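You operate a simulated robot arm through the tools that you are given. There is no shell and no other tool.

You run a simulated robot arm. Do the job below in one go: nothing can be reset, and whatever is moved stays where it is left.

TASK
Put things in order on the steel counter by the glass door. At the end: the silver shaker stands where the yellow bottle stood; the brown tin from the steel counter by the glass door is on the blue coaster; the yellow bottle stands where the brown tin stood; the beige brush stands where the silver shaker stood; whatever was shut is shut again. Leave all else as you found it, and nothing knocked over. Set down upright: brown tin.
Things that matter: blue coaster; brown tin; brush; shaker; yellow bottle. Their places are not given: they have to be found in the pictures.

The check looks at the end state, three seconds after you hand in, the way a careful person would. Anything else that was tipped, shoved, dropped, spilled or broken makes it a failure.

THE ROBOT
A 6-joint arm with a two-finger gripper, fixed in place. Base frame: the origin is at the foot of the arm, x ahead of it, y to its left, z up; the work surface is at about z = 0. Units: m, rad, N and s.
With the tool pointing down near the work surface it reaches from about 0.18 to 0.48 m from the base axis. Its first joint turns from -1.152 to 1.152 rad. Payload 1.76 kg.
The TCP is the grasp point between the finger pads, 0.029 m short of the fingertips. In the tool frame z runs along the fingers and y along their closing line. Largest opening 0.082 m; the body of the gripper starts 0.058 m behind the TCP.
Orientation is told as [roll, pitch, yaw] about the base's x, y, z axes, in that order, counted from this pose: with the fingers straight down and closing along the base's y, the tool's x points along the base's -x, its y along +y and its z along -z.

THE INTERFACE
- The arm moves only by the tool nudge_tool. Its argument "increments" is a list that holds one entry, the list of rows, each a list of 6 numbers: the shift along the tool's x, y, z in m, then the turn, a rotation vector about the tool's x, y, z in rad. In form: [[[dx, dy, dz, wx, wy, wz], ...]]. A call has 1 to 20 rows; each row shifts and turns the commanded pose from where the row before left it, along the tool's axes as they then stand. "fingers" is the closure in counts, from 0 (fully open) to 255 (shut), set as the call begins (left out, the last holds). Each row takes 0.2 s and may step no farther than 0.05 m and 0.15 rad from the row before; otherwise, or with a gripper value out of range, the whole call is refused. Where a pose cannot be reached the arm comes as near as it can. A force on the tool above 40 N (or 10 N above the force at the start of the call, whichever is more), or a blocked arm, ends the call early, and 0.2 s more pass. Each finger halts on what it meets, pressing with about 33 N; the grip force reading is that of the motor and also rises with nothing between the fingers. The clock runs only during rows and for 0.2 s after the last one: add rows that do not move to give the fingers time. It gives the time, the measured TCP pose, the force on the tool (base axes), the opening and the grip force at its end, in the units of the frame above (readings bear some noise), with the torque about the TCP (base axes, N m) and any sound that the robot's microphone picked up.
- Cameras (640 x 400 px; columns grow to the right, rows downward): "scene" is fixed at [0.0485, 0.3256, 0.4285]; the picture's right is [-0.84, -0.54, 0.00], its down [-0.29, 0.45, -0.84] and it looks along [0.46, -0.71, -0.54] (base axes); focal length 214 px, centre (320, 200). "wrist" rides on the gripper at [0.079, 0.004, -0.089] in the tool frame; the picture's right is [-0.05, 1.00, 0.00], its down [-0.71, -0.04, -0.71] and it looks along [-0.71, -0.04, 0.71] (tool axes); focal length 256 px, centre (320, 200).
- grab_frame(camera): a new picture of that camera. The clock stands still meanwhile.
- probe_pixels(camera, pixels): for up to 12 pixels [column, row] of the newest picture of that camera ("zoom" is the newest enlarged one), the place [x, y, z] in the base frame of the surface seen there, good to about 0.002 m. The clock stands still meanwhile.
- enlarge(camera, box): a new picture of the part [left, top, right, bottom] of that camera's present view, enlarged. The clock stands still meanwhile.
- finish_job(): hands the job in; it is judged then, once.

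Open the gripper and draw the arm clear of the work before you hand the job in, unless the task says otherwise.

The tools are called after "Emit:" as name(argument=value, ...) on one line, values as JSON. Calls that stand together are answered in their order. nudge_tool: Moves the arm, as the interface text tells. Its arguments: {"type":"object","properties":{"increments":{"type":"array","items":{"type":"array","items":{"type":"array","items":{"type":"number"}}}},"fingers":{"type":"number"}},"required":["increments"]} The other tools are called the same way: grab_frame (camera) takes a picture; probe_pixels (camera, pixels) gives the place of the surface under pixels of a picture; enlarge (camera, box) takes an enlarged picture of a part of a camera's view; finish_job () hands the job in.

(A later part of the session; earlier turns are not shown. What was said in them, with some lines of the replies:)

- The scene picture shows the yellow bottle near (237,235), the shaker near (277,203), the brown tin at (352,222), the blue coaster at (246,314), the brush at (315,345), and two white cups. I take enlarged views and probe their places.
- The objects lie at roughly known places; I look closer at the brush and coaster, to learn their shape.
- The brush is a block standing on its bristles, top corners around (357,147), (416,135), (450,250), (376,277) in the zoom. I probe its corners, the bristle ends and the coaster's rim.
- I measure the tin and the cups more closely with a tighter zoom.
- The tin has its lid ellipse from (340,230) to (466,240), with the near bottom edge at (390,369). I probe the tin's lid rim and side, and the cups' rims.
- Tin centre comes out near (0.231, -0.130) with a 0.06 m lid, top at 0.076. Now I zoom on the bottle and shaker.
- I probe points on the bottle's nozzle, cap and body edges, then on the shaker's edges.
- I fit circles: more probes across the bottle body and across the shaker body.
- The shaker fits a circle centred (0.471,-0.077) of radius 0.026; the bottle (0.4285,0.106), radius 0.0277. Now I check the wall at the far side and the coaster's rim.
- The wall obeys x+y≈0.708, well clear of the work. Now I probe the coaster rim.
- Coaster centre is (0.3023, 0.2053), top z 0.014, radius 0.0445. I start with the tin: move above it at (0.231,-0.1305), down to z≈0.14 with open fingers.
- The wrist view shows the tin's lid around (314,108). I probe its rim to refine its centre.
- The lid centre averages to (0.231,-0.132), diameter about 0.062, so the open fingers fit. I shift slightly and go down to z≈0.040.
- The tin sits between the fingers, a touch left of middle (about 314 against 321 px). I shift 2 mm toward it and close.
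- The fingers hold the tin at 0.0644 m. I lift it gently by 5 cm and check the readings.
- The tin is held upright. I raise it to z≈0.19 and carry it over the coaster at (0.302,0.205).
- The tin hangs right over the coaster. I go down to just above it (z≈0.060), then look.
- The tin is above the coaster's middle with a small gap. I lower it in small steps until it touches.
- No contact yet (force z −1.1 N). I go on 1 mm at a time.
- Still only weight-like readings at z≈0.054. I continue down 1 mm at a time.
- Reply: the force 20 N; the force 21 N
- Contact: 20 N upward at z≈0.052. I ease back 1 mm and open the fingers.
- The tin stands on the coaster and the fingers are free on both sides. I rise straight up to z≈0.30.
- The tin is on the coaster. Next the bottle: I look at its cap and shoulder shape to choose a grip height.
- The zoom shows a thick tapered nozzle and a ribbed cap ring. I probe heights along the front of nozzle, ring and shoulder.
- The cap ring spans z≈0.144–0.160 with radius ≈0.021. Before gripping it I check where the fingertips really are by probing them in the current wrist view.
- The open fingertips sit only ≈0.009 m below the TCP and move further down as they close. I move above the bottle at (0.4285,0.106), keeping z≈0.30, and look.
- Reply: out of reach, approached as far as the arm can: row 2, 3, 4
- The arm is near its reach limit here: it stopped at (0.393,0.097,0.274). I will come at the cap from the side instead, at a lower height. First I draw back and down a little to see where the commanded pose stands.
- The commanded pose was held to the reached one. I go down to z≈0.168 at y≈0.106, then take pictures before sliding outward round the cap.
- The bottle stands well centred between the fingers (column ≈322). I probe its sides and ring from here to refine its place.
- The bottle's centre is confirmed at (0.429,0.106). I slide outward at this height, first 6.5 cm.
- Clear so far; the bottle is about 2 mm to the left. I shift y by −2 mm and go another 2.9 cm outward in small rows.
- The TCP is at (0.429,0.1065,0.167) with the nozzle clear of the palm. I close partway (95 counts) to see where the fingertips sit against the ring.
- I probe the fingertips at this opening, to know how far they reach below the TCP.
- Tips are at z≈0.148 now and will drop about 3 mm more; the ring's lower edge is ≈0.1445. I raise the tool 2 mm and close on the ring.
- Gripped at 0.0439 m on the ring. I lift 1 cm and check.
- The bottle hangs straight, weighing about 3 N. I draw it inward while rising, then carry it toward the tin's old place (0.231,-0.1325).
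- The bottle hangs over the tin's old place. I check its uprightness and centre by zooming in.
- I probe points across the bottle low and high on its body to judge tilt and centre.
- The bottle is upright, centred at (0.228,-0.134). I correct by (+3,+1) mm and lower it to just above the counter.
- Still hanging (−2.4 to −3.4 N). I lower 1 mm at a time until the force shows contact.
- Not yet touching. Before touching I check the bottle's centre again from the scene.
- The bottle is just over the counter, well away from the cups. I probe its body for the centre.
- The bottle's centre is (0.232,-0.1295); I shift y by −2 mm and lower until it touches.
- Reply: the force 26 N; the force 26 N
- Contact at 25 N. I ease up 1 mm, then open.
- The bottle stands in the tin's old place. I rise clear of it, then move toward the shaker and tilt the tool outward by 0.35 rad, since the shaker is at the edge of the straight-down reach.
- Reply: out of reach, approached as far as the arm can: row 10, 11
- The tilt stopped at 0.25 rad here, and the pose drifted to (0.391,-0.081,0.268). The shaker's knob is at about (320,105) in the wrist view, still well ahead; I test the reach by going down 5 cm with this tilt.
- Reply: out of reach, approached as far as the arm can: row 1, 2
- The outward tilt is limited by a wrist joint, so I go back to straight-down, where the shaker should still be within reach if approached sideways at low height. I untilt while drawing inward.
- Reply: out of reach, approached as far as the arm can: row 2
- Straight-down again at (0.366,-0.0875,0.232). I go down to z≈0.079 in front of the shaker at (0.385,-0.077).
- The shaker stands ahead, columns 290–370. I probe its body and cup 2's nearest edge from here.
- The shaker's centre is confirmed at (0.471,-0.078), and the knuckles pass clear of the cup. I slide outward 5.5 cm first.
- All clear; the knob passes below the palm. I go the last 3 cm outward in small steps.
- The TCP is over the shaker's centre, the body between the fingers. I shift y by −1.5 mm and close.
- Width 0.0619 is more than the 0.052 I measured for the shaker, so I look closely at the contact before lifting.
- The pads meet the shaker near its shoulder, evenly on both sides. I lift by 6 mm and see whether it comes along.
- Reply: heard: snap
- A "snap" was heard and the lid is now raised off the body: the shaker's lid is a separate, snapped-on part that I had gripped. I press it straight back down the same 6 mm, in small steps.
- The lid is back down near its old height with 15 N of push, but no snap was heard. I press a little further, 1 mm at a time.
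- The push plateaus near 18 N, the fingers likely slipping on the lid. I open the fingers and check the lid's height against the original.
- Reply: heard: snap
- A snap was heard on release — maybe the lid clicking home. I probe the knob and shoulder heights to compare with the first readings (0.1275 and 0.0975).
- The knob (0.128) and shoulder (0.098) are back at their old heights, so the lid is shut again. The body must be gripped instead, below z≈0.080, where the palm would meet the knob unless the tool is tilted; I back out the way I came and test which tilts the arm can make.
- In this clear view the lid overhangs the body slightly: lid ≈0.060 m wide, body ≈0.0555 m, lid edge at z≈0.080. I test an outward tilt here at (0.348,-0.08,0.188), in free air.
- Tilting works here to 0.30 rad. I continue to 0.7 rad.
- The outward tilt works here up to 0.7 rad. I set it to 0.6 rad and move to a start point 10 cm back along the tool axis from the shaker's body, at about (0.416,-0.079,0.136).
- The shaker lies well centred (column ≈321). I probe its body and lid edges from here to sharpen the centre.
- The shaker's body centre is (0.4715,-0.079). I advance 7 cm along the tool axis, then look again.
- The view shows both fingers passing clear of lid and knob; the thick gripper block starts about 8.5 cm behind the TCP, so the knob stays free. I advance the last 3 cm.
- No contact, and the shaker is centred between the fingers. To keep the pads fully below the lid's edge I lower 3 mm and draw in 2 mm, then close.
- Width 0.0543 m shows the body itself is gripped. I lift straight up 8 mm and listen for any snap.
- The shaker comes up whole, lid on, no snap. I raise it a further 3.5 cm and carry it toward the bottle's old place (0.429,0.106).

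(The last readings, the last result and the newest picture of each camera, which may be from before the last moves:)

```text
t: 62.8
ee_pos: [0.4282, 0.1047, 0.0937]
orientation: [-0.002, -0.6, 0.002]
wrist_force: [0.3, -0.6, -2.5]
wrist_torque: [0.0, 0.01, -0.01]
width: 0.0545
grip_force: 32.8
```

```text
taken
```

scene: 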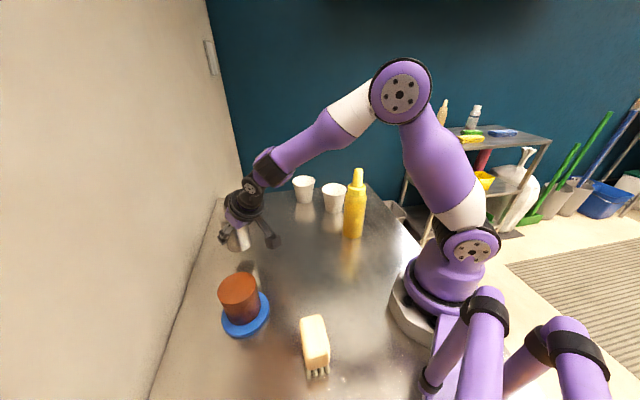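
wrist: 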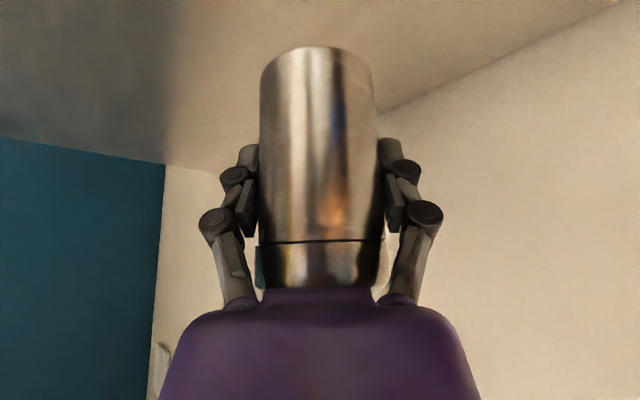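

The shaker hangs over the bottle's old place. I zoom in to check its centre and uprightness.

Emit:
enlarge(camera="scene", box=[200, 190, 296, 265])

```text
5.33 times, centred on (248, 228) of scene
```

zoom: 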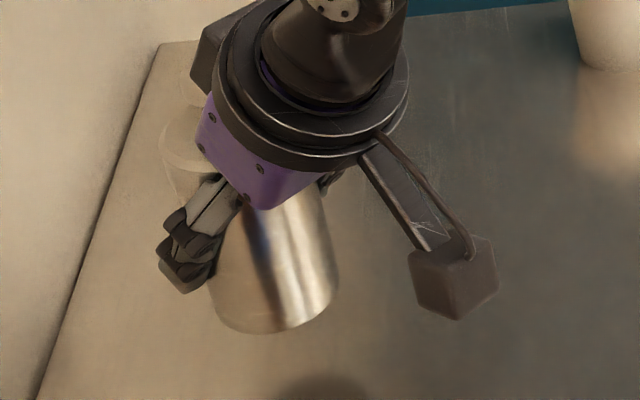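

The body's lower front is visible around (270,290). I probe it for the centre.

Emit:
probe_pixels(camera="zoom", pixels=[[215, 300], [230, 305], [250, 310], [275, 310], [300, 305], [320, 290], [333, 275], [290, 240], [310, 230], [325, 240], [265, 250], [330, 262]])

```text
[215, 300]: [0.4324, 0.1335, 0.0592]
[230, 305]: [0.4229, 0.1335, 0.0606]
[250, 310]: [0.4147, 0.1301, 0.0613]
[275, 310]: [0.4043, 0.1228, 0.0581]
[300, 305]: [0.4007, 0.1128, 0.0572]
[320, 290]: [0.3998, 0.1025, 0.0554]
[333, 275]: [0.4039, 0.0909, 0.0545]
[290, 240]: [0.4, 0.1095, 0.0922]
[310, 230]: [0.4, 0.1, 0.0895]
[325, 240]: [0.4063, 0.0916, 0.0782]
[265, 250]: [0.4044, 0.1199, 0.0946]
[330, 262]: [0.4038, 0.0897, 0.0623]
```

The shaker is upright, centred at (0.427,0.106). I shift 1.5 mm outward and lower 3.5 cm.

Emit:
nudge_tool(increments=[[[-0.0012, 0, 0.0008, 0, 0, 0], [0.0085, 0, 0.0124, 0, 0, 0], [0.0085, 0, 0.0124, 0, 0, 0], [0.0028, 0, 0.0041, 0, 0, 0], [0, 0, 0, 0, 0, 0]]])

Emit:
nudge_tool(increments=[[[0.0011, 0, 0.0017, 0, 0, 0], [0, 0, 0, 0, 0, 0]]])

Emit:
nudge_tool(increments=[[[0.0008, 0, 0.0012, 0, 0, 0], [0, 0, 0, 0, 0, 0]]])

```text
t: 64.0
ee_pos: [0.4285, 0.1063, 0.0576]
orientation: [-0.001, -0.601, 0.004]
wrist_force: [0.1, 0.6, -2.0]
wrist_torque: [0.03, 0.03, -0.02]
width: 0.0542
grip_force: 32.9
```

```text
t: 64.6
ee_pos: [0.4291, 0.1072, 0.0566]
orientation: [0.001, -0.602, 0.001]
wrist_force: [-0.9, -0.9, -2.0]
wrist_torque: [-0.05, 0.03, 0.02]
width: 0.0542
grip_force: 32.9
```

```text
t: 65.2
ee_pos: [0.4301, 0.1066, 0.0545]
orientation: [-0.001, -0.601, 0.002]
wrist_force: [-0.4, -0.3, -1.5]
wrist_torque: [0.01, 0.01, 0.01]
width: 0.0545
grip_force: 32.8
```

Still hanging at z≈0.0545. I go on down about 1 mm at a time until contact.

Emit:
nudge_tool(increments=[[[0.0006, 0, 0.0008, 0, 0, 0], [0, 0, 0, 0, 0, 0]]])

Emit:
nudge_tool(increments=[[[0.0006, 0, 0.0008, 0, 0, 0], [0, 0, 0, 0, 0, 0]]])

Emit:
nudge_tool(increments=[[[0.0006, 0, 0.0008, 0, 0, 0], [0, 0, 0, 0, 0, 0]]])

```text
t: 65.8
ee_pos: [0.43, 0.1048, 0.0537]
orientation: [0.0, -0.601, 0.003]
wrist_force: [-0.3, 0.4, -1.5]
wrist_torque: [-0.04, 0.0, -0.02]
width: 0.0545
grip_force: 32.8
```

```text
t: 66.4
ee_pos: [0.4298, 0.106, 0.0531]
orientation: [0.001, -0.6, 0.0]
wrist_force: [0.7, -0.2, -1.5]
wrist_torque: [0.02, -0.01, -0.01]
width: 0.0545
grip_force: 33.2
```

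```text
t: 67.0
ee_pos: [0.4286, 0.1064, 0.0525]
orientation: [-0.002, -0.601, -0.001]
wrist_force: [-4.3, -1.1, 12.8]
wrist_torque: [0.27, 0.2, 0.1]
width: 0.0544
grip_force: 32.9
```

Contact: 12.8 N. I ease up half a millimetre and open the fingers.

Emit:
nudge_tool(increments=[[[-0.0003, 0, -0.0004, 0, 0, 0], [0, 0, 0, 0, 0, 0]]])

Emit:
nudge_tool(increments=[[[0, 0, 0, 0, 0, 0], [0, 0, 0, 0, 0, 0], [0, 0, 0, 0, 0, 0]]], fingers=0)

Emit:
grab_frame(camera="wrist")

Emit:
enlarge(camera="scene", box=[190, 190, 296, 265])

```text
t: 67.6
ee_pos: [0.4299, 0.1057, 0.0521]
orientation: [0.0, -0.599, 0.002]
wrist_force: [-0.3, 2.2, 3.2]
wrist_torque: [0.24, -0.08, 0.03]
width: 0.054
grip_force: 32.1
```

```text
t: 68.4
ee_pos: [0.4291, 0.1044, 0.0524]
orientation: [-0.001, -0.599, 0.001]
wrist_force: [-0.3, -0.5, 0.1]
wrist_torque: [0.02, 0.0, 0.01]
width: 0.0821
grip_force: 0.1
```

```text
taken
```

wrist: 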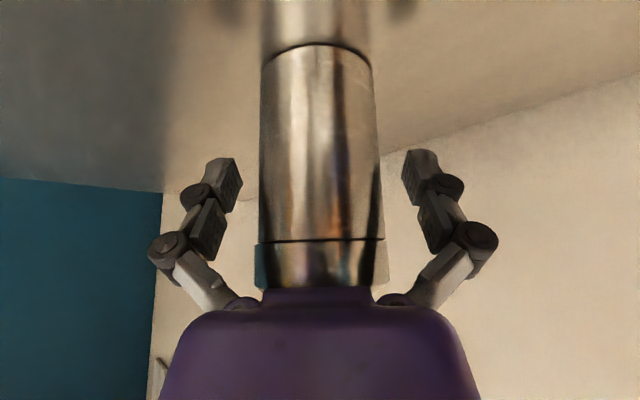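

```text
5.33 times, centred on (243, 228) of scene
```

zoom: 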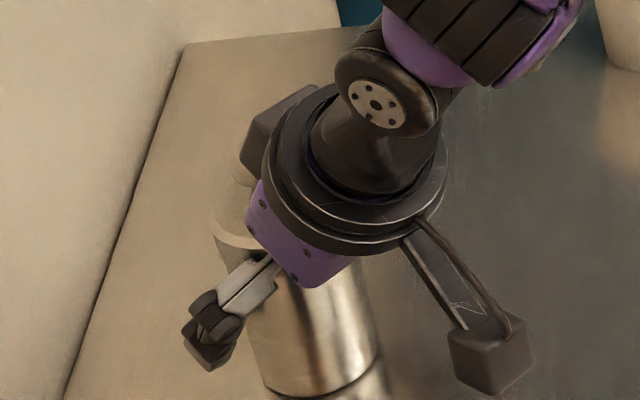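

The shaker stands free at the bottle's old place. I retract 10 cm along the tool axis the way I approached.

Emit:
nudge_tool(increments=[[[0, 0, -0.015, 0, 0, 0], [0, 0, -0.02, 0, 0, 0], [0, 0, -0.025, 0, 0, 0], [0, 0, -0.03, 0, 0, 0], [0, 0, -0.03, 0, 0, 0], [0, 0, 0, 0, 0, 0]]])

Emit:
grab_frame(camera="wrist")

Emit:
grab_frame(camera="scene")

```text
t: 69.8
ee_pos: [0.3656, 0.1076, 0.1516]
orientation: [0.0, -0.6, 0.002]
wrist_force: [-0.3, -0.1, -0.9]
wrist_torque: [0.02, 0.02, -0.02]
width: 0.082
grip_force: 0.0
```

```text
taken
```

wrist: 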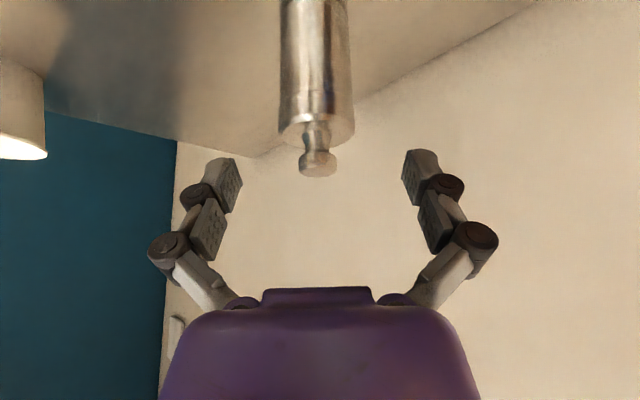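

```text
taken
```

scene: 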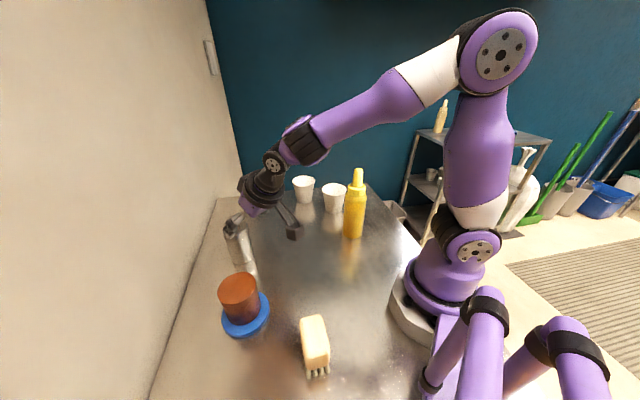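

The shaker stands upright with its lid on. I retreat further along the tool axis to about (0.30,0.108,0.25) and untilt to straight-down.

Emit:
nudge_tool(increments=[[[-0.0006, 0, -0.03, 0, 0, 0], [-0.0006, 0, -0.03, 0, 0, 0], [-0.0006, 0, -0.03, 0, 0, 0], [-0.0006, 0, -0.03, 0, 0, 0], [0, 0, 0, 0, 0.12, 0], [0, 0, 0, 0, 0.12, 0], [0, 0, 0, 0, 0.12, 0], [0, 0, 0, 0, 0.12, 0], [0, 0, 0, 0, 0.12, 0], [0, 0, 0, 0, 0, 0]]])

Emit:
enlarge(camera="scene", box=[190, 190, 286, 265])

Emit:
grab_frame(camera="scene")

```text
t: 72.0
ee_pos: [0.2959, 0.1069, 0.2533]
orientation: [-0.003, 0.003, 0.001]
wrist_force: [0.4, -0.1, -0.1]
wrist_torque: [0.03, 0.01, -0.02]
width: 0.082
grip_force: 0.0
```

```text
5.33 times, centred on (238, 228) of scene
```

zoom: 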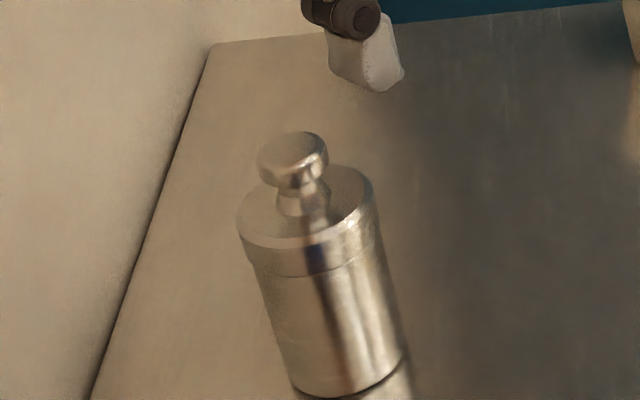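

```text
taken
```

scene: 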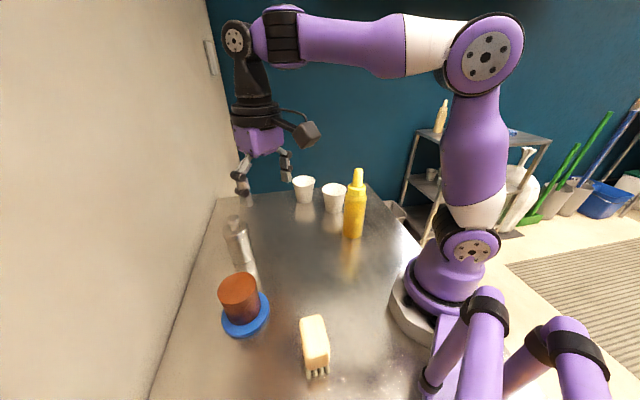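

The shaker looks right. Now the brush: I move over (0.146,0.190) at z≈0.20 and turn the tool by +0.79 rad so the fingers close along the brush's long axis.

Emit:
nudge_tool(increments=[[[0.03, 0.0167, 0.01, 0, 0, 0], [0.03, 0.0167, 0.01, 0, 0, 0], [0.03, 0.0167, 0.01, 0, 0, 0], [0.03, 0.0166, 0.01, 0, 0, 0], [0.03, 0.0166, 0.01, 0, 0, 0], [0, 0, 0, 0, 0, -0.132], [0, 0, 0, 0, 0, -0.132], [0, 0, 0, 0, 0, -0.132], [0, 0, 0, 0, 0, -0.132], [0, 0, 0, 0, 0, -0.132], [0, 0, 0, 0, 0, -0.132], [0, 0, 0, 0, 0, 0]]])

Emit:
grab_frame(camera="wrist")

Emit:
grab_frame(camera="scene")

```text
t: 74.6
ee_pos: [0.1466, 0.1882, 0.2012]
orientation: [0.0, 0.0, 0.795]
wrist_force: [0.0, 0.2, -0.1]
wrist_torque: [-0.02, 0.01, -0.01]
width: 0.0821
grip_force: 0.0
```

```text
taken
```

wrist: 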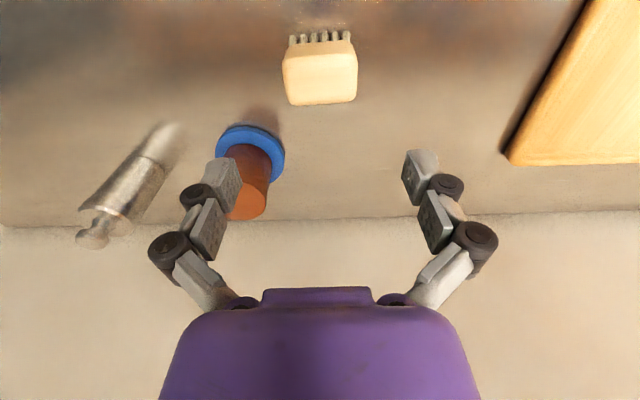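

```text
taken
```

scene: 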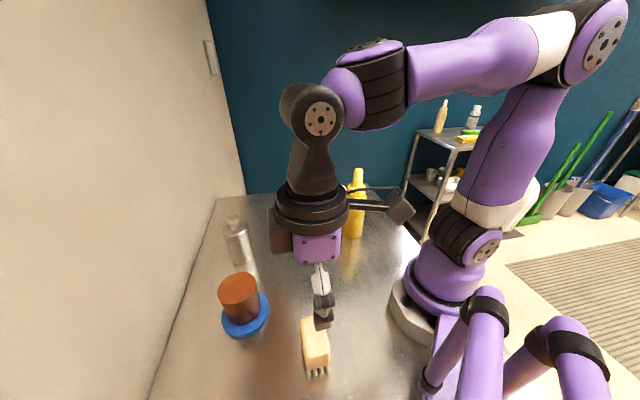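

The brush shows at columns 282–358, well aligned; a wooden board appears to the right. I probe the brush's edges and the board's nearest edge and height.

Emit:
probe_pixels(camera="wrist", pixels=[[286, 80], [355, 78], [320, 102], [320, 48], [290, 100], [353, 98], [287, 55], [352, 53], [320, 75], [515, 155], [550, 90], [590, 30]])

```text
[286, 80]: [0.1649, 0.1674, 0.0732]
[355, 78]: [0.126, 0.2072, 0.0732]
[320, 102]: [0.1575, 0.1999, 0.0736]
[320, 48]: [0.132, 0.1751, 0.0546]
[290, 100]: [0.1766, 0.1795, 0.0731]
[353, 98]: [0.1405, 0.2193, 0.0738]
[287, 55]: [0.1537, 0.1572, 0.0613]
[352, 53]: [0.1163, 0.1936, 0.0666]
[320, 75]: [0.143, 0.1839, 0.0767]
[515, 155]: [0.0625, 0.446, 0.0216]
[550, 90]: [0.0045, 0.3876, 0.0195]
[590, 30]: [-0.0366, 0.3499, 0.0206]
```

The brush is 0.056 m long, centred at (0.1457,0.1885), already under the tool; the board is far off. I descend to z≈0.062.

Emit:
nudge_tool(increments=[[[0, 0, 0.035, 0, 0, 0], [0, 0, 0.035, 0, 0, 0], [0, 0, 0.03, 0, 0, 0], [0, 0, 0.02, 0, 0, 0], [0, 0, 0.018, 0, 0, 0], [0, 0, 0, 0, 0, 0]]])

Emit:
grab_frame(camera="wrist")

Emit:
enlarge(camera="scene", box=[270, 290, 366, 390])

```text
t: 76.0
ee_pos: [0.1447, 0.1887, 0.0626]
orientation: [0.001, -0.001, 0.791]
wrist_force: [-0.6, 0.7, -0.2]
wrist_torque: [0.0, -0.01, -0.04]
width: 0.082
grip_force: 0.1
```

```text
taken
```

wrist: 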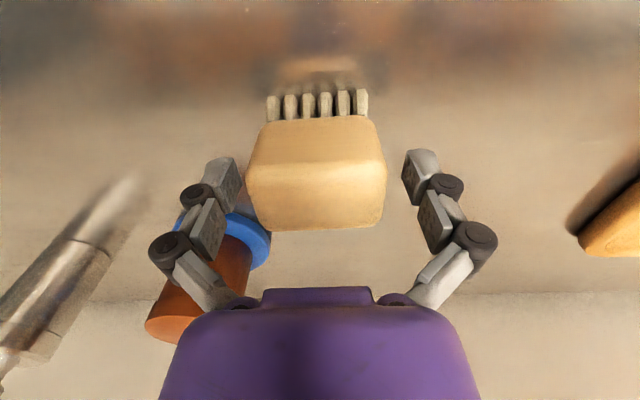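

```text
4.00 times, centred on (318, 340) of scene
```

zoom: 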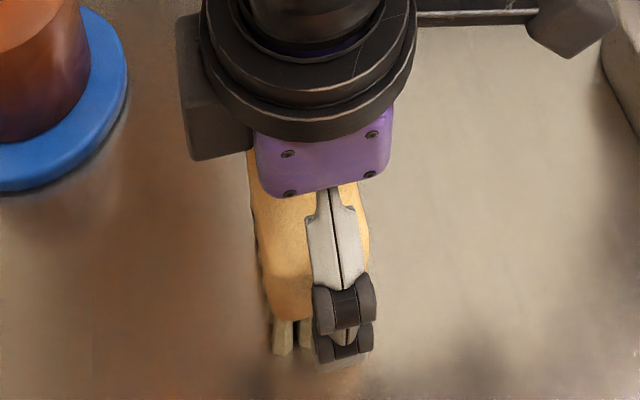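

The brush lies about 2 mm left of middle. I probe its top edges at this close range before closing.

Emit:
probe_pixels(camera="wrist", pixels=[[250, 185], [383, 180], [255, 222], [380, 218], [316, 228], [316, 168], [316, 160], [316, 125], [270, 225], [365, 224], [252, 165], [380, 160]])

```text
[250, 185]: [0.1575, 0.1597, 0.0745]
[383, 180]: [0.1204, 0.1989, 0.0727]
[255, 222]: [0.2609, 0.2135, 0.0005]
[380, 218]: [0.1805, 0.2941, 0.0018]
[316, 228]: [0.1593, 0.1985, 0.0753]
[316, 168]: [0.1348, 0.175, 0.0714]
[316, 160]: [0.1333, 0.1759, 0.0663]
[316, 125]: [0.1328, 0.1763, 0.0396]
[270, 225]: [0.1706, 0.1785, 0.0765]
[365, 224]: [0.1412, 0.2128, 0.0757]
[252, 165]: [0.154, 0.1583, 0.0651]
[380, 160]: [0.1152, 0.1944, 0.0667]
```

The brush centre is (0.146,0.187), only 2 mm along −y of the tool. I shift by that and close.

Emit:
nudge_tool(increments=[[[0, -0.002, 0, 0, 0, 0], [0, 0, 0, 0, 0, 0]]])

Emit:
nudge_tool(increments=[[[0, 0, 0, 0, 0, 0], [0, 0, 0, 0, 0, 0], [0, 0, 0, 0, 0, 0]]], fingers=255)

Emit:
grab_frame(camera="wrist")

```text
t: 76.6
ee_pos: [0.146, 0.1863, 0.0635]
orientation: [-0.001, 0.0, 0.792]
wrist_force: [-0.2, 0.3, 0.0]
wrist_torque: [-0.01, 0.0, -0.01]
width: 0.082
grip_force: 0.2
```

```text
t: 77.4
ee_pos: [0.148, 0.1877, 0.0637]
orientation: [0.0, -0.001, 0.794]
wrist_force: [-3.5, 3.1, 24.5]
wrist_torque: [0.15, 0.19, 0.07]
width: 0.0613
grip_force: 33.8
```

```text
taken
```

wrist: 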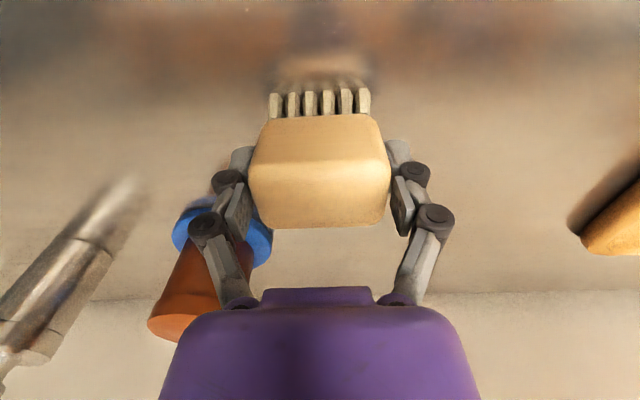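

Gripped at 0.0613 m on the block's ends. I lift 5 cm and look.

Emit:
nudge_tool(increments=[[[0, 0, -0.005, 0, 0, 0], [0, 0, -0.015, 0, 0, 0], [0, 0, -0.03, 0, 0, 0], [0, 0, 0, 0, 0, 0]]])

Emit:
grab_frame(camera="scene")

Emit:
grab_frame(camera="wrist")

```text
t: 78.4
ee_pos: [0.1451, 0.1863, 0.1134]
orientation: [0.0, 0.001, 0.792]
wrist_force: [-0.2, -0.5, 0.0]
wrist_torque: [-0.04, -0.02, 0.0]
width: 0.0609
grip_force: 33.3
```

```text
taken
```

scene: 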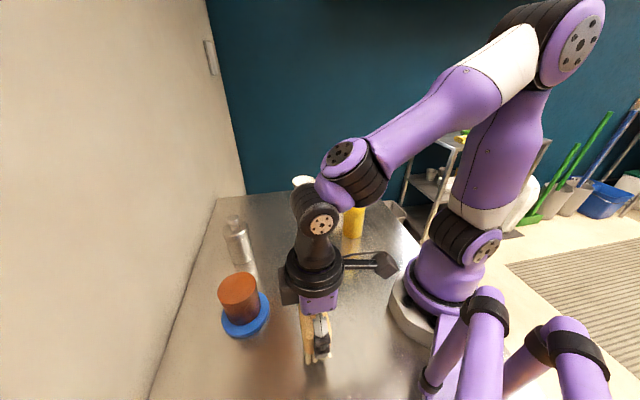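

```text
taken
```

wrist: 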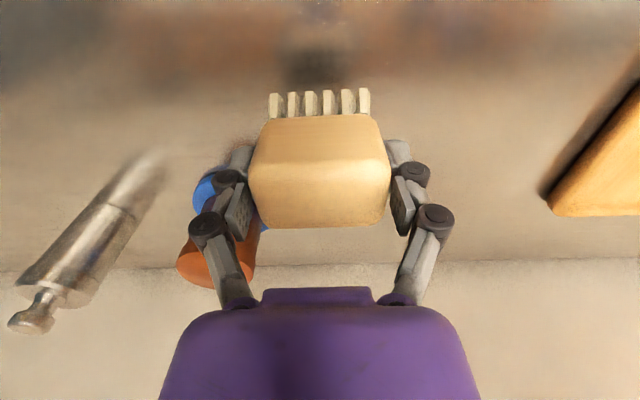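

The brush is held upright with its bristles. I raise it to z≈0.20, carry it to about (0.28,0.05) and turn the tool back to yaw 0.

Emit:
nudge_tool(increments=[[[0, 0, -0.045, 0, 0, 0], [0, 0, -0.045, 0, 0, 0], [0.0004, -0.03, 0, 0, 0, 0], [0.0004, -0.04, 0, 0, 0, 0], [0.0004, -0.04, 0, 0, 0, 0], [0.0004, -0.04, 0, 0, 0, 0], [0.0004, -0.0416, 0, 0, 0, 0], [0, 0, 0, 0, 0, 0.132], [0, 0, 0, 0, 0, 0.132], [0, 0, 0, 0, 0, 0.132], [0, 0, 0, 0, 0, 0.132], [0, 0, 0, 0, 0, 0.132], [0, 0, 0, 0, 0, 0.132], [0, 0, 0, 0, 0, 0]]])

Emit:
grab_frame(camera="scene")

Emit:
grab_frame(camera="wrist")

```text
t: 81.4
ee_pos: [0.2818, 0.0509, 0.2036]
orientation: [-0.001, 0.0, 0.0]
wrist_force: [-0.7, -0.1, -1.0]
wrist_torque: [0.01, 0.04, -0.06]
width: 0.061
grip_force: 33.3
```

```text
taken
```

scene: 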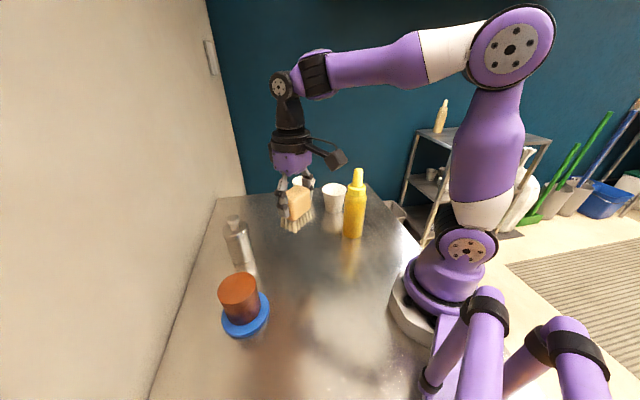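

```text
taken
```

wrist: 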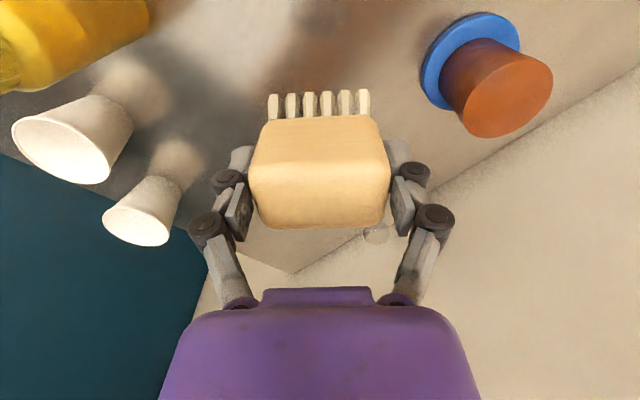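

All well. I carry the brush to (0.38,-0.0785) and down to z≈0.10, ready to slide outward.

Emit:
nudge_tool(increments=[[[-0.0245, -0.0324, 0.005, 0, 0, 0], [-0.0245, -0.0324, 0.01, 0, 0, 0], [-0.0245, -0.0323, 0.015, 0, 0, 0], [-0.0245, -0.0323, 0.02, 0, 0, 0], [0, 0, 0.028, 0, 0, 0], [0, 0, 0.025, 0, 0, 0], [0, 0, 0, 0, 0, 0]]])

Emit:
grab_frame(camera="scene")

Emit:
grab_frame(camera="wrist")

```text
t: 83.0
ee_pos: [0.3819, -0.0781, 0.1015]
orientation: [0.0, 0.002, 0.003]
wrist_force: [-0.6, 0.3, -0.4]
wrist_torque: [0.01, 0.02, 0.02]
width: 0.061
grip_force: 32.7
```

```text
taken
```

scene: 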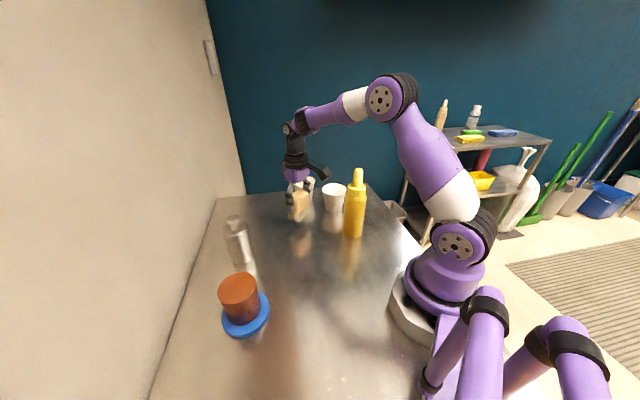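

```text
taken
```

wrist: 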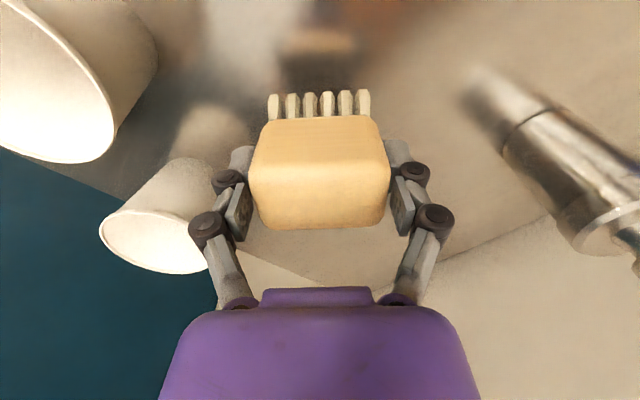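

Clear of cups and bottle. I slide outward to x≈0.4715 while lowering slightly to z≈0.09.

Emit:
nudge_tool(increments=[[[-0.0224, 0, 0.003, 0, 0, 0], [-0.0224, 0, 0.003, 0, 0, 0], [-0.0224, 0, 0.003, 0, 0, 0], [-0.0224, 0, 0.003, 0, 0, 0], [0, 0, 0, 0, 0, 0]]])

Emit:
grab_frame(scene="scene", camera="scene")

Emit:
enlarge(camera="scene", box=[240, 160, 320, 220])

```text
t: 84.2
ee_pos: [0.4689, -0.0782, 0.0895]
orientation: [0.0, 0.002, 0.001]
wrist_force: [0.4, 0.1, -0.7]
wrist_torque: [-0.02, -0.03, 0.0]
width: 0.0611
grip_force: 32.5
```

```text
taken
```

scene: 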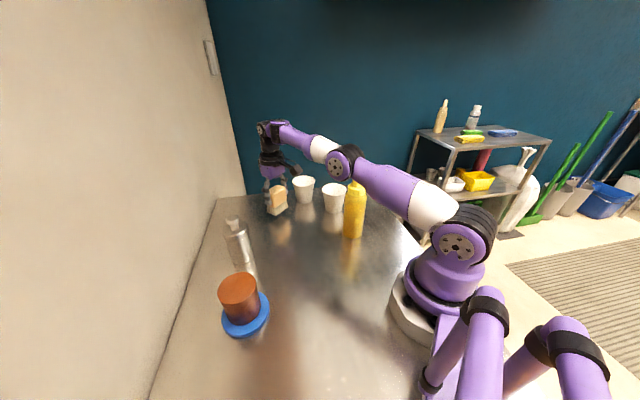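

```text
6.67 times, centred on (280, 190) of scene
```

zoom: 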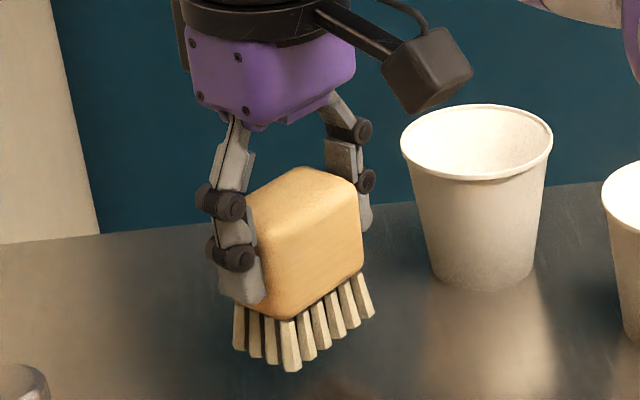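

The brush is just over the shaker's old place. The elbow passes near the bottle's top in the picture at about (350,175), so I check that gap before going lower.

Emit:
enlarge(camera="scene", box=[310, 130, 406, 245])

```text
3.48 times, centred on (358, 188) of scene
```

zoom: 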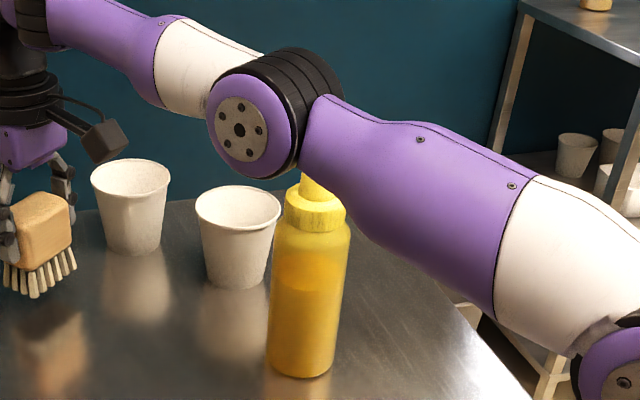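

Emit:
probe_pixels(camera="zoom", pixels=[[260, 175], [290, 165], [305, 165], [330, 185], [238, 130], [350, 170], [310, 178], [316, 185], [315, 210], [310, 300], [245, 172], [340, 110]])

```text
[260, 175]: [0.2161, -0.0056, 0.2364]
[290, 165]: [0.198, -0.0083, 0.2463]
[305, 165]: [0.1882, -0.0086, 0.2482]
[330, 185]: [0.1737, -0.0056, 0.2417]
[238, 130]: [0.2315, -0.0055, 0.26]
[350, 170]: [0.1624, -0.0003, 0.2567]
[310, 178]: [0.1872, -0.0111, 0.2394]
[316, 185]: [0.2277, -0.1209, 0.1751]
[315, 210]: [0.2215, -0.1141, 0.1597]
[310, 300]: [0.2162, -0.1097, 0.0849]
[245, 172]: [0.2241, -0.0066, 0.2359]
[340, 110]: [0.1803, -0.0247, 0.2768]
```

The elbow's underside is at z≈0.235 and the bottle's tip at 0.207. I probe the elbow's far end to be sure of the sideways gap too.

Emit:
probe_pixels(camera="zoom", pixels=[[265, 60], [290, 52], [310, 52], [330, 65], [340, 85], [343, 95], [275, 55], [300, 75], [320, 90], [250, 68], [282, 130], [220, 90]])

```text
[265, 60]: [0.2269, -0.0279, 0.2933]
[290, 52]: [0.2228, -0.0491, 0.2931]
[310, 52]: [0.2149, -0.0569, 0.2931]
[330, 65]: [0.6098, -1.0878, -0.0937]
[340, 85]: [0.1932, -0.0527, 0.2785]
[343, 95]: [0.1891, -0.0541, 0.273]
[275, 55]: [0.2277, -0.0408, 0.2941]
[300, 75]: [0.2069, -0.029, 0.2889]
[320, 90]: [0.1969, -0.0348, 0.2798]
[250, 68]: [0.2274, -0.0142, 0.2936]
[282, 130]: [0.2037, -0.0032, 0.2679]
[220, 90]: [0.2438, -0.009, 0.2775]
```

The elbow ends at y≈−0.06, over 5 cm short of the bottle; no conflict. I lower the brush to just above the counter.

Emit:
nudge_tool(increments=[[[-0.001, 0, 0.01, 0, 0, 0], [0, 0, 0.01, 0, 0, 0], [0, 0, 0, 0, 0, 0]]])

Emit:
enlarge(camera="scene", box=[240, 165, 320, 225])

```text
t: 85.0
ee_pos: [0.472, -0.0764, 0.0686]
orientation: [0.0, 0.001, 0.0]
wrist_force: [-0.3, -0.6, -0.7]
wrist_torque: [0.0, 0.0, -0.02]
width: 0.0612
grip_force: 33.2
```

```text
6.67 times, centred on (280, 195) of scene
```

zoom: 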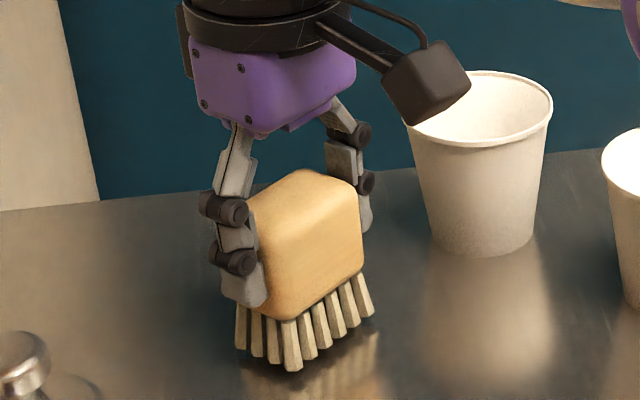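

The bristles are a few millimetres above the counter. I probe the brush's edges to check its centre.

Emit:
probe_pixels(camera="zoom", pixels=[[305, 172], [355, 190], [270, 222], [285, 310], [360, 262], [320, 280], [263, 300], [310, 215], [330, 205], [293, 365], [370, 312], [300, 195]])

```text
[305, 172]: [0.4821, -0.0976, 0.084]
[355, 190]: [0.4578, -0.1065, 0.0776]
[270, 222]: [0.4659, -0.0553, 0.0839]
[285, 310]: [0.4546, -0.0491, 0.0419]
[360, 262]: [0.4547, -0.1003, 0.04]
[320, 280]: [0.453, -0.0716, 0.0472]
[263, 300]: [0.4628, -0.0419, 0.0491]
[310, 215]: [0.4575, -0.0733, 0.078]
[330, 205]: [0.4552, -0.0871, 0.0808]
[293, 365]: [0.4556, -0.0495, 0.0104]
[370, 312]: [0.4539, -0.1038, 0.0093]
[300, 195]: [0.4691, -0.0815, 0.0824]
```

The brush's centre is about (0.4705,-0.077), within 2 mm of the shaker's old spot. I correct slightly and lower 1 mm at a time until it stands.

Emit:
nudge_tool(increments=[[[-0.001, -0.0015, 0.002, 0, 0, 0], [0, 0, 0.001, 0, 0, 0], [0, 0, 0, 0, 0, 0]]])

Emit:
nudge_tool(increments=[[[0, 0, 0.001, 0, 0, 0], [0, 0, 0, 0, 0, 0]]])

Emit:
nudge_tool(increments=[[[0, 0, 0.001, 0, 0, 0], [0, 0, 0, 0, 0, 0]]])

```text
t: 85.8
ee_pos: [0.4736, -0.0793, 0.0665]
orientation: [-0.001, -0.001, 0.003]
wrist_force: [-0.8, 0.4, -1.0]
wrist_torque: [-0.03, 0.04, 0.01]
width: 0.0609
grip_force: 32.9
```

```text
t: 86.4
ee_pos: [0.472, -0.0801, 0.0654]
orientation: [0.0, 0.001, 0.002]
wrist_force: [0.6, 0.1, -1.1]
wrist_torque: [0.01, -0.01, -0.05]
width: 0.0613
grip_force: 32.8
```

```text
t: 87.0
ee_pos: [0.4736, -0.0794, 0.0648]
orientation: [-0.001, -0.001, 0.003]
wrist_force: [0.1, -0.1, -1.6]
wrist_torque: [0.02, -0.02, -0.03]
width: 0.061
grip_force: 32.5
```

Not touching yet at z≈0.065. I continue down.

Emit:
nudge_tool(increments=[[[0, 0, 0.001, 0, 0, 0], [0, 0, 0, 0, 0, 0]]])

Emit:
nudge_tool(increments=[[[0, 0, 0.001, 0, 0, 0], [0, 0, 0, 0, 0, 0]]])

Emit:
nudge_tool(increments=[[[0, 0, 0.0007, 0, 0, 0], [0, 0, 0, 0, 0, 0]]])

```text
t: 87.6
ee_pos: [0.473, -0.0798, 0.0633]
orientation: [0.0, -0.001, 0.0]
wrist_force: [-0.9, -0.5, 3.5]
wrist_torque: [0.03, -0.12, -0.04]
width: 0.0612
grip_force: 33.2
```

```text
t: 88.2
ee_pos: [0.4729, -0.0796, 0.0636]
orientation: [-0.001, -0.003, 0.003]
wrist_force: [-6.0, 0.7, 20.4]
wrist_torque: [0.11, 0.2, -0.02]
width: 0.0611
grip_force: 32.9
```

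```text
t: 88.8
ee_pos: [0.4743, -0.0793, 0.0617]
orientation: [0.0, -0.004, 0.002]
wrist_force: [2.0, 4.4, 25.7]
wrist_torque: [0.21, -0.11, 0.01]
width: 0.0614
grip_force: 32.9
```

The brush stands (25 N). I ease up about 1 mm and open.

Emit:
nudge_tool(increments=[[[0, 0, -0.0012, 0, 0, 0], [0, 0, 0, 0, 0, 0]]])

Emit:
nudge_tool(increments=[[[0, 0, 0, 0, 0, 0], [0, 0, 0, 0, 0, 0], [0, 0, 0, 0, 0, 0]]], fingers=0)

Emit:
grab_frame(camera="wrist")

Emit:
enlarge(camera="scene", box=[240, 165, 320, 225])

```text
t: 89.4
ee_pos: [0.4727, -0.0808, 0.0623]
orientation: [-0.001, 0.0, 0.001]
wrist_force: [4.3, 3.2, 11.1]
wrist_torque: [0.03, -0.46, 0.08]
width: 0.0611
grip_force: 32.8
```

```text
t: 90.2
ee_pos: [0.4716, -0.0813, 0.0619]
orientation: [0.0, 0.0, 0.001]
wrist_force: [0.1, 0.2, 0.3]
wrist_torque: [0.02, 0.02, 0.0]
width: 0.0819
grip_force: 0.1
```

```text
taken
```

wrist: 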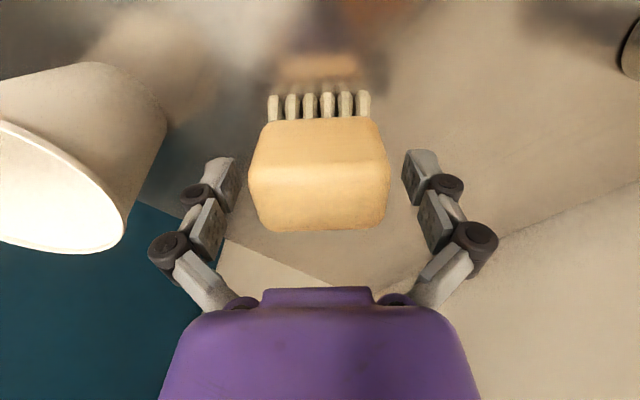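

```text
6.67 times, centred on (280, 195) of scene
```

zoom: 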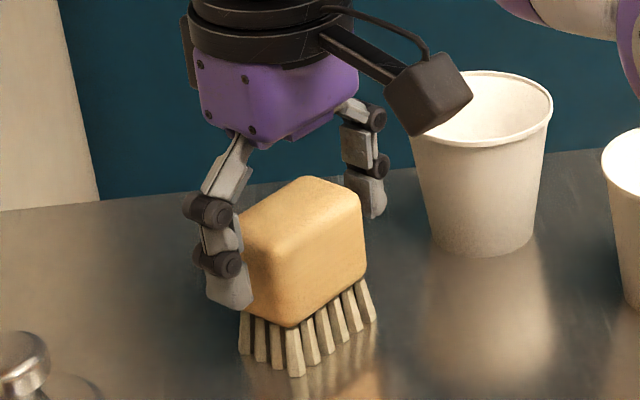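

The brush stands freely. I rise 4 cm to clear its top, then draw inward and up.

Emit:
nudge_tool(increments=[[[0, 0, -0.012, 0, 0, 0], [0, 0, -0.015, 0, 0, 0], [0, 0, -0.013, 0, 0, 0], [0.02, 0, 0, 0, 0, 0], [0.03, 0, 0, 0, 0, 0], [0.03, 0, -0.02, 0, 0, 0], [0.03, 0, -0.03, 0, 0, 0], [0.01, 0, -0.04, 0, 0, 0], [0.01, 0.02, -0.04, 0, 0, 0], [0, 0.03, -0.02, 0, 0, 0], [0, 0, 0, 0, 0, 0]]])

Emit:
grab_frame(camera="scene")

Emit:
enlarge(camera="scene", box=[190, 160, 390, 285])

```text
t: 92.6
ee_pos: [0.3371, -0.0275, 0.2497]
orientation: [-0.002, 0.0, 0.001]
wrist_force: [-0.1, 0.0, 0.5]
wrist_torque: [-0.02, 0.01, -0.01]
width: 0.0821
grip_force: 0.1
out of reach, approached as far as the arm can: row 3
```

```text
taken
```

scene: 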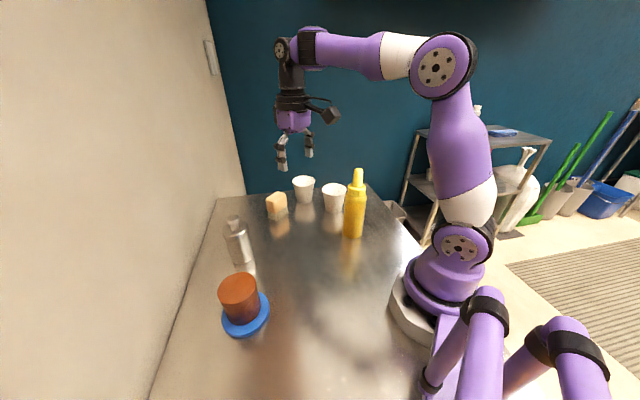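

```text
3.20 times, centred on (290, 222) of scene
```

zoom: 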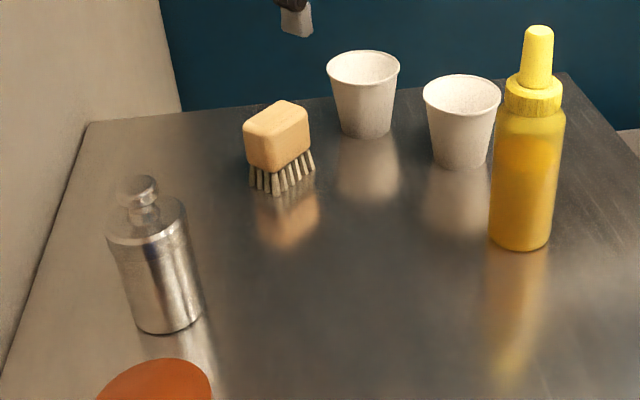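

Everything stands. I verify the shaker's lid, the final centres and that the cups have not moved.

Emit:
enlarge(camera="scene", box=[206, 205, 270, 275])

```text
5.71 times, centred on (238, 240) of scene
```

zoom: 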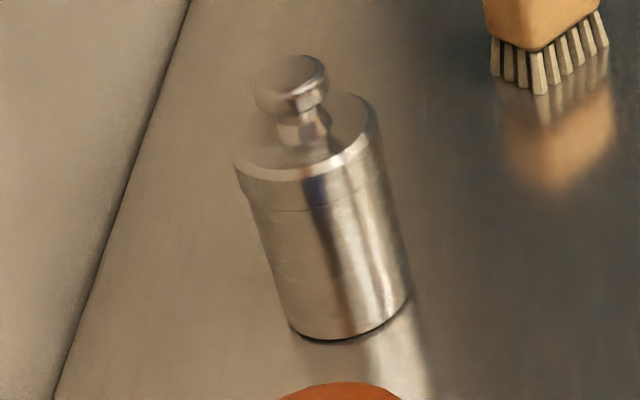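

Emit:
probe_pixels(camera="zoom", pixels=[[285, 70], [320, 165], [365, 130], [320, 195], [320, 210], [270, 270], [295, 280], [320, 285], [350, 280], [380, 265], [398, 250], [340, 325]])

Emit:
probe_pixels(camera="scene", pixels=[[304, 180], [304, 188], [334, 186], [334, 195], [239, 280], [225, 290], [256, 290], [240, 300], [353, 225], [347, 225], [361, 222], [238, 275]])

```text
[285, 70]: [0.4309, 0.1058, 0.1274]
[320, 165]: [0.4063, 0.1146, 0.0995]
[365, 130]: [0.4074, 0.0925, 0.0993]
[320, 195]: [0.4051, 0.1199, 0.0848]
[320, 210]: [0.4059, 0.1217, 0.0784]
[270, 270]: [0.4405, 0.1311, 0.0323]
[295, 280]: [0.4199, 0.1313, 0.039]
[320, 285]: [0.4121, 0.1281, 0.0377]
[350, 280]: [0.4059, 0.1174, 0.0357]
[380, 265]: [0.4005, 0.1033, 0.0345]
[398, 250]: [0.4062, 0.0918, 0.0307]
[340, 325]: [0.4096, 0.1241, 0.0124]
```

```text
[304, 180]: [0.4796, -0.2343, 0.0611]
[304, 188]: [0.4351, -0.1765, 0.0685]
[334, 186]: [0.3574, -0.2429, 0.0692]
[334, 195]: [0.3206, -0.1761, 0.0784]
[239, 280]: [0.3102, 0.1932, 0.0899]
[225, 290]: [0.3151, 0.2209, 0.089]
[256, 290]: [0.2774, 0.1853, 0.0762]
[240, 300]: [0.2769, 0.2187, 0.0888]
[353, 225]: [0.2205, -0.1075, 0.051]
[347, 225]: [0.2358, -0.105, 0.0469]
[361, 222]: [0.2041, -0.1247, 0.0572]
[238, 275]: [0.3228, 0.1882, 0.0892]
```

The lid sits at its old heights (0.127 and 0.099), the shaker centre is (0.4275,0.1055), tin top 0.089 on the coaster, cups unmoved. I draw the arm back up near its starting pose with open fingers.

Emit:
nudge_tool(increments=[[[0, 0, -0.02, 0, 0, 0], [0.03, -0.01, -0.025, 0, 0, 0], [0.035, -0.01, -0.025, 0, 0, 0], [0.035, -0.01, -0.012, 0, 0, 0], [0, 0, 0, 0, 0, 0]]], fingers=0)

Emit:
grab_frame(camera="scene")

Emit:
grab_frame(camera="wrist")

```text
t: 93.8
ee_pos: [0.2388, -0.0569, 0.3334]
orientation: [-0.001, 0.002, -0.001]
wrist_force: [0.0, 0.5, 0.7]
wrist_torque: [-0.03, 0.02, -0.02]
width: 0.0822
grip_force: 0.1
```

```text
taken
```

scene: 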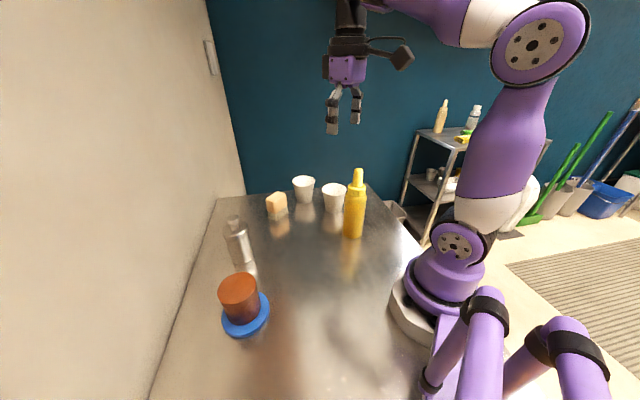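

```text
taken
```

wrist: 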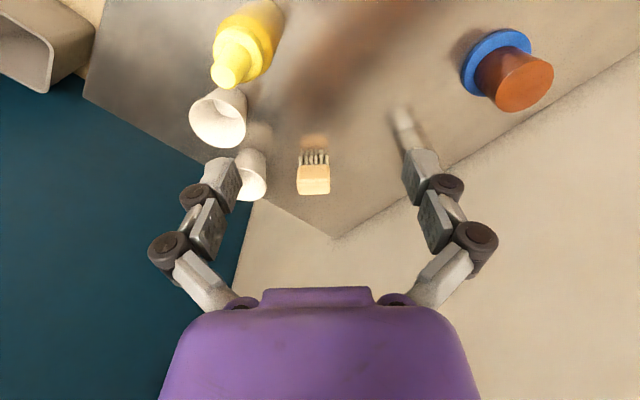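

The pictures show all four things upright in their new places (shaker at (237,240), tin on coaster at (240,300), bottle at (354,205), brush at (277,205)), cups unmoved and the arm clear with open fingers. I hand the job in.

Emit:
finish_job()

```text
The job is handed in.
```

I've handed in the job with all four items in their new places. The last pictures show everything upright and the two cups unmoved. I haven't seen the result of the check.

| Item | Where it is now | Position (x, y), m |
|---|---|---|
| Brown tin | upright on the blue coaster | about (0.302, 0.205) |
| Yellow bottle | where the tin stood | about (0.231, -0.132) |
| Silver shaker | where the bottle stood | about (0.428, 0.106) |
| Beige brush | standing on its bristles where the shaker stood | about (0.471, -0.078) |

**Shaker lid came loose:** my first grip caught the lid instead of the body, and it snapped off by about 5 mm. I pressed it back down, and there was a second snap when I opened the fingers. Measured again at its new place, the lid's height was within about 2 mm of the original, so I take it to be shut. I then moved the shaker by its body, and there was no further snap.

**Brush turned:** the brush is turned about 45° from how it first lay, because the task gave no direction for it.

The gripper is open and the arm is back near its starting pose, clear of the counter.
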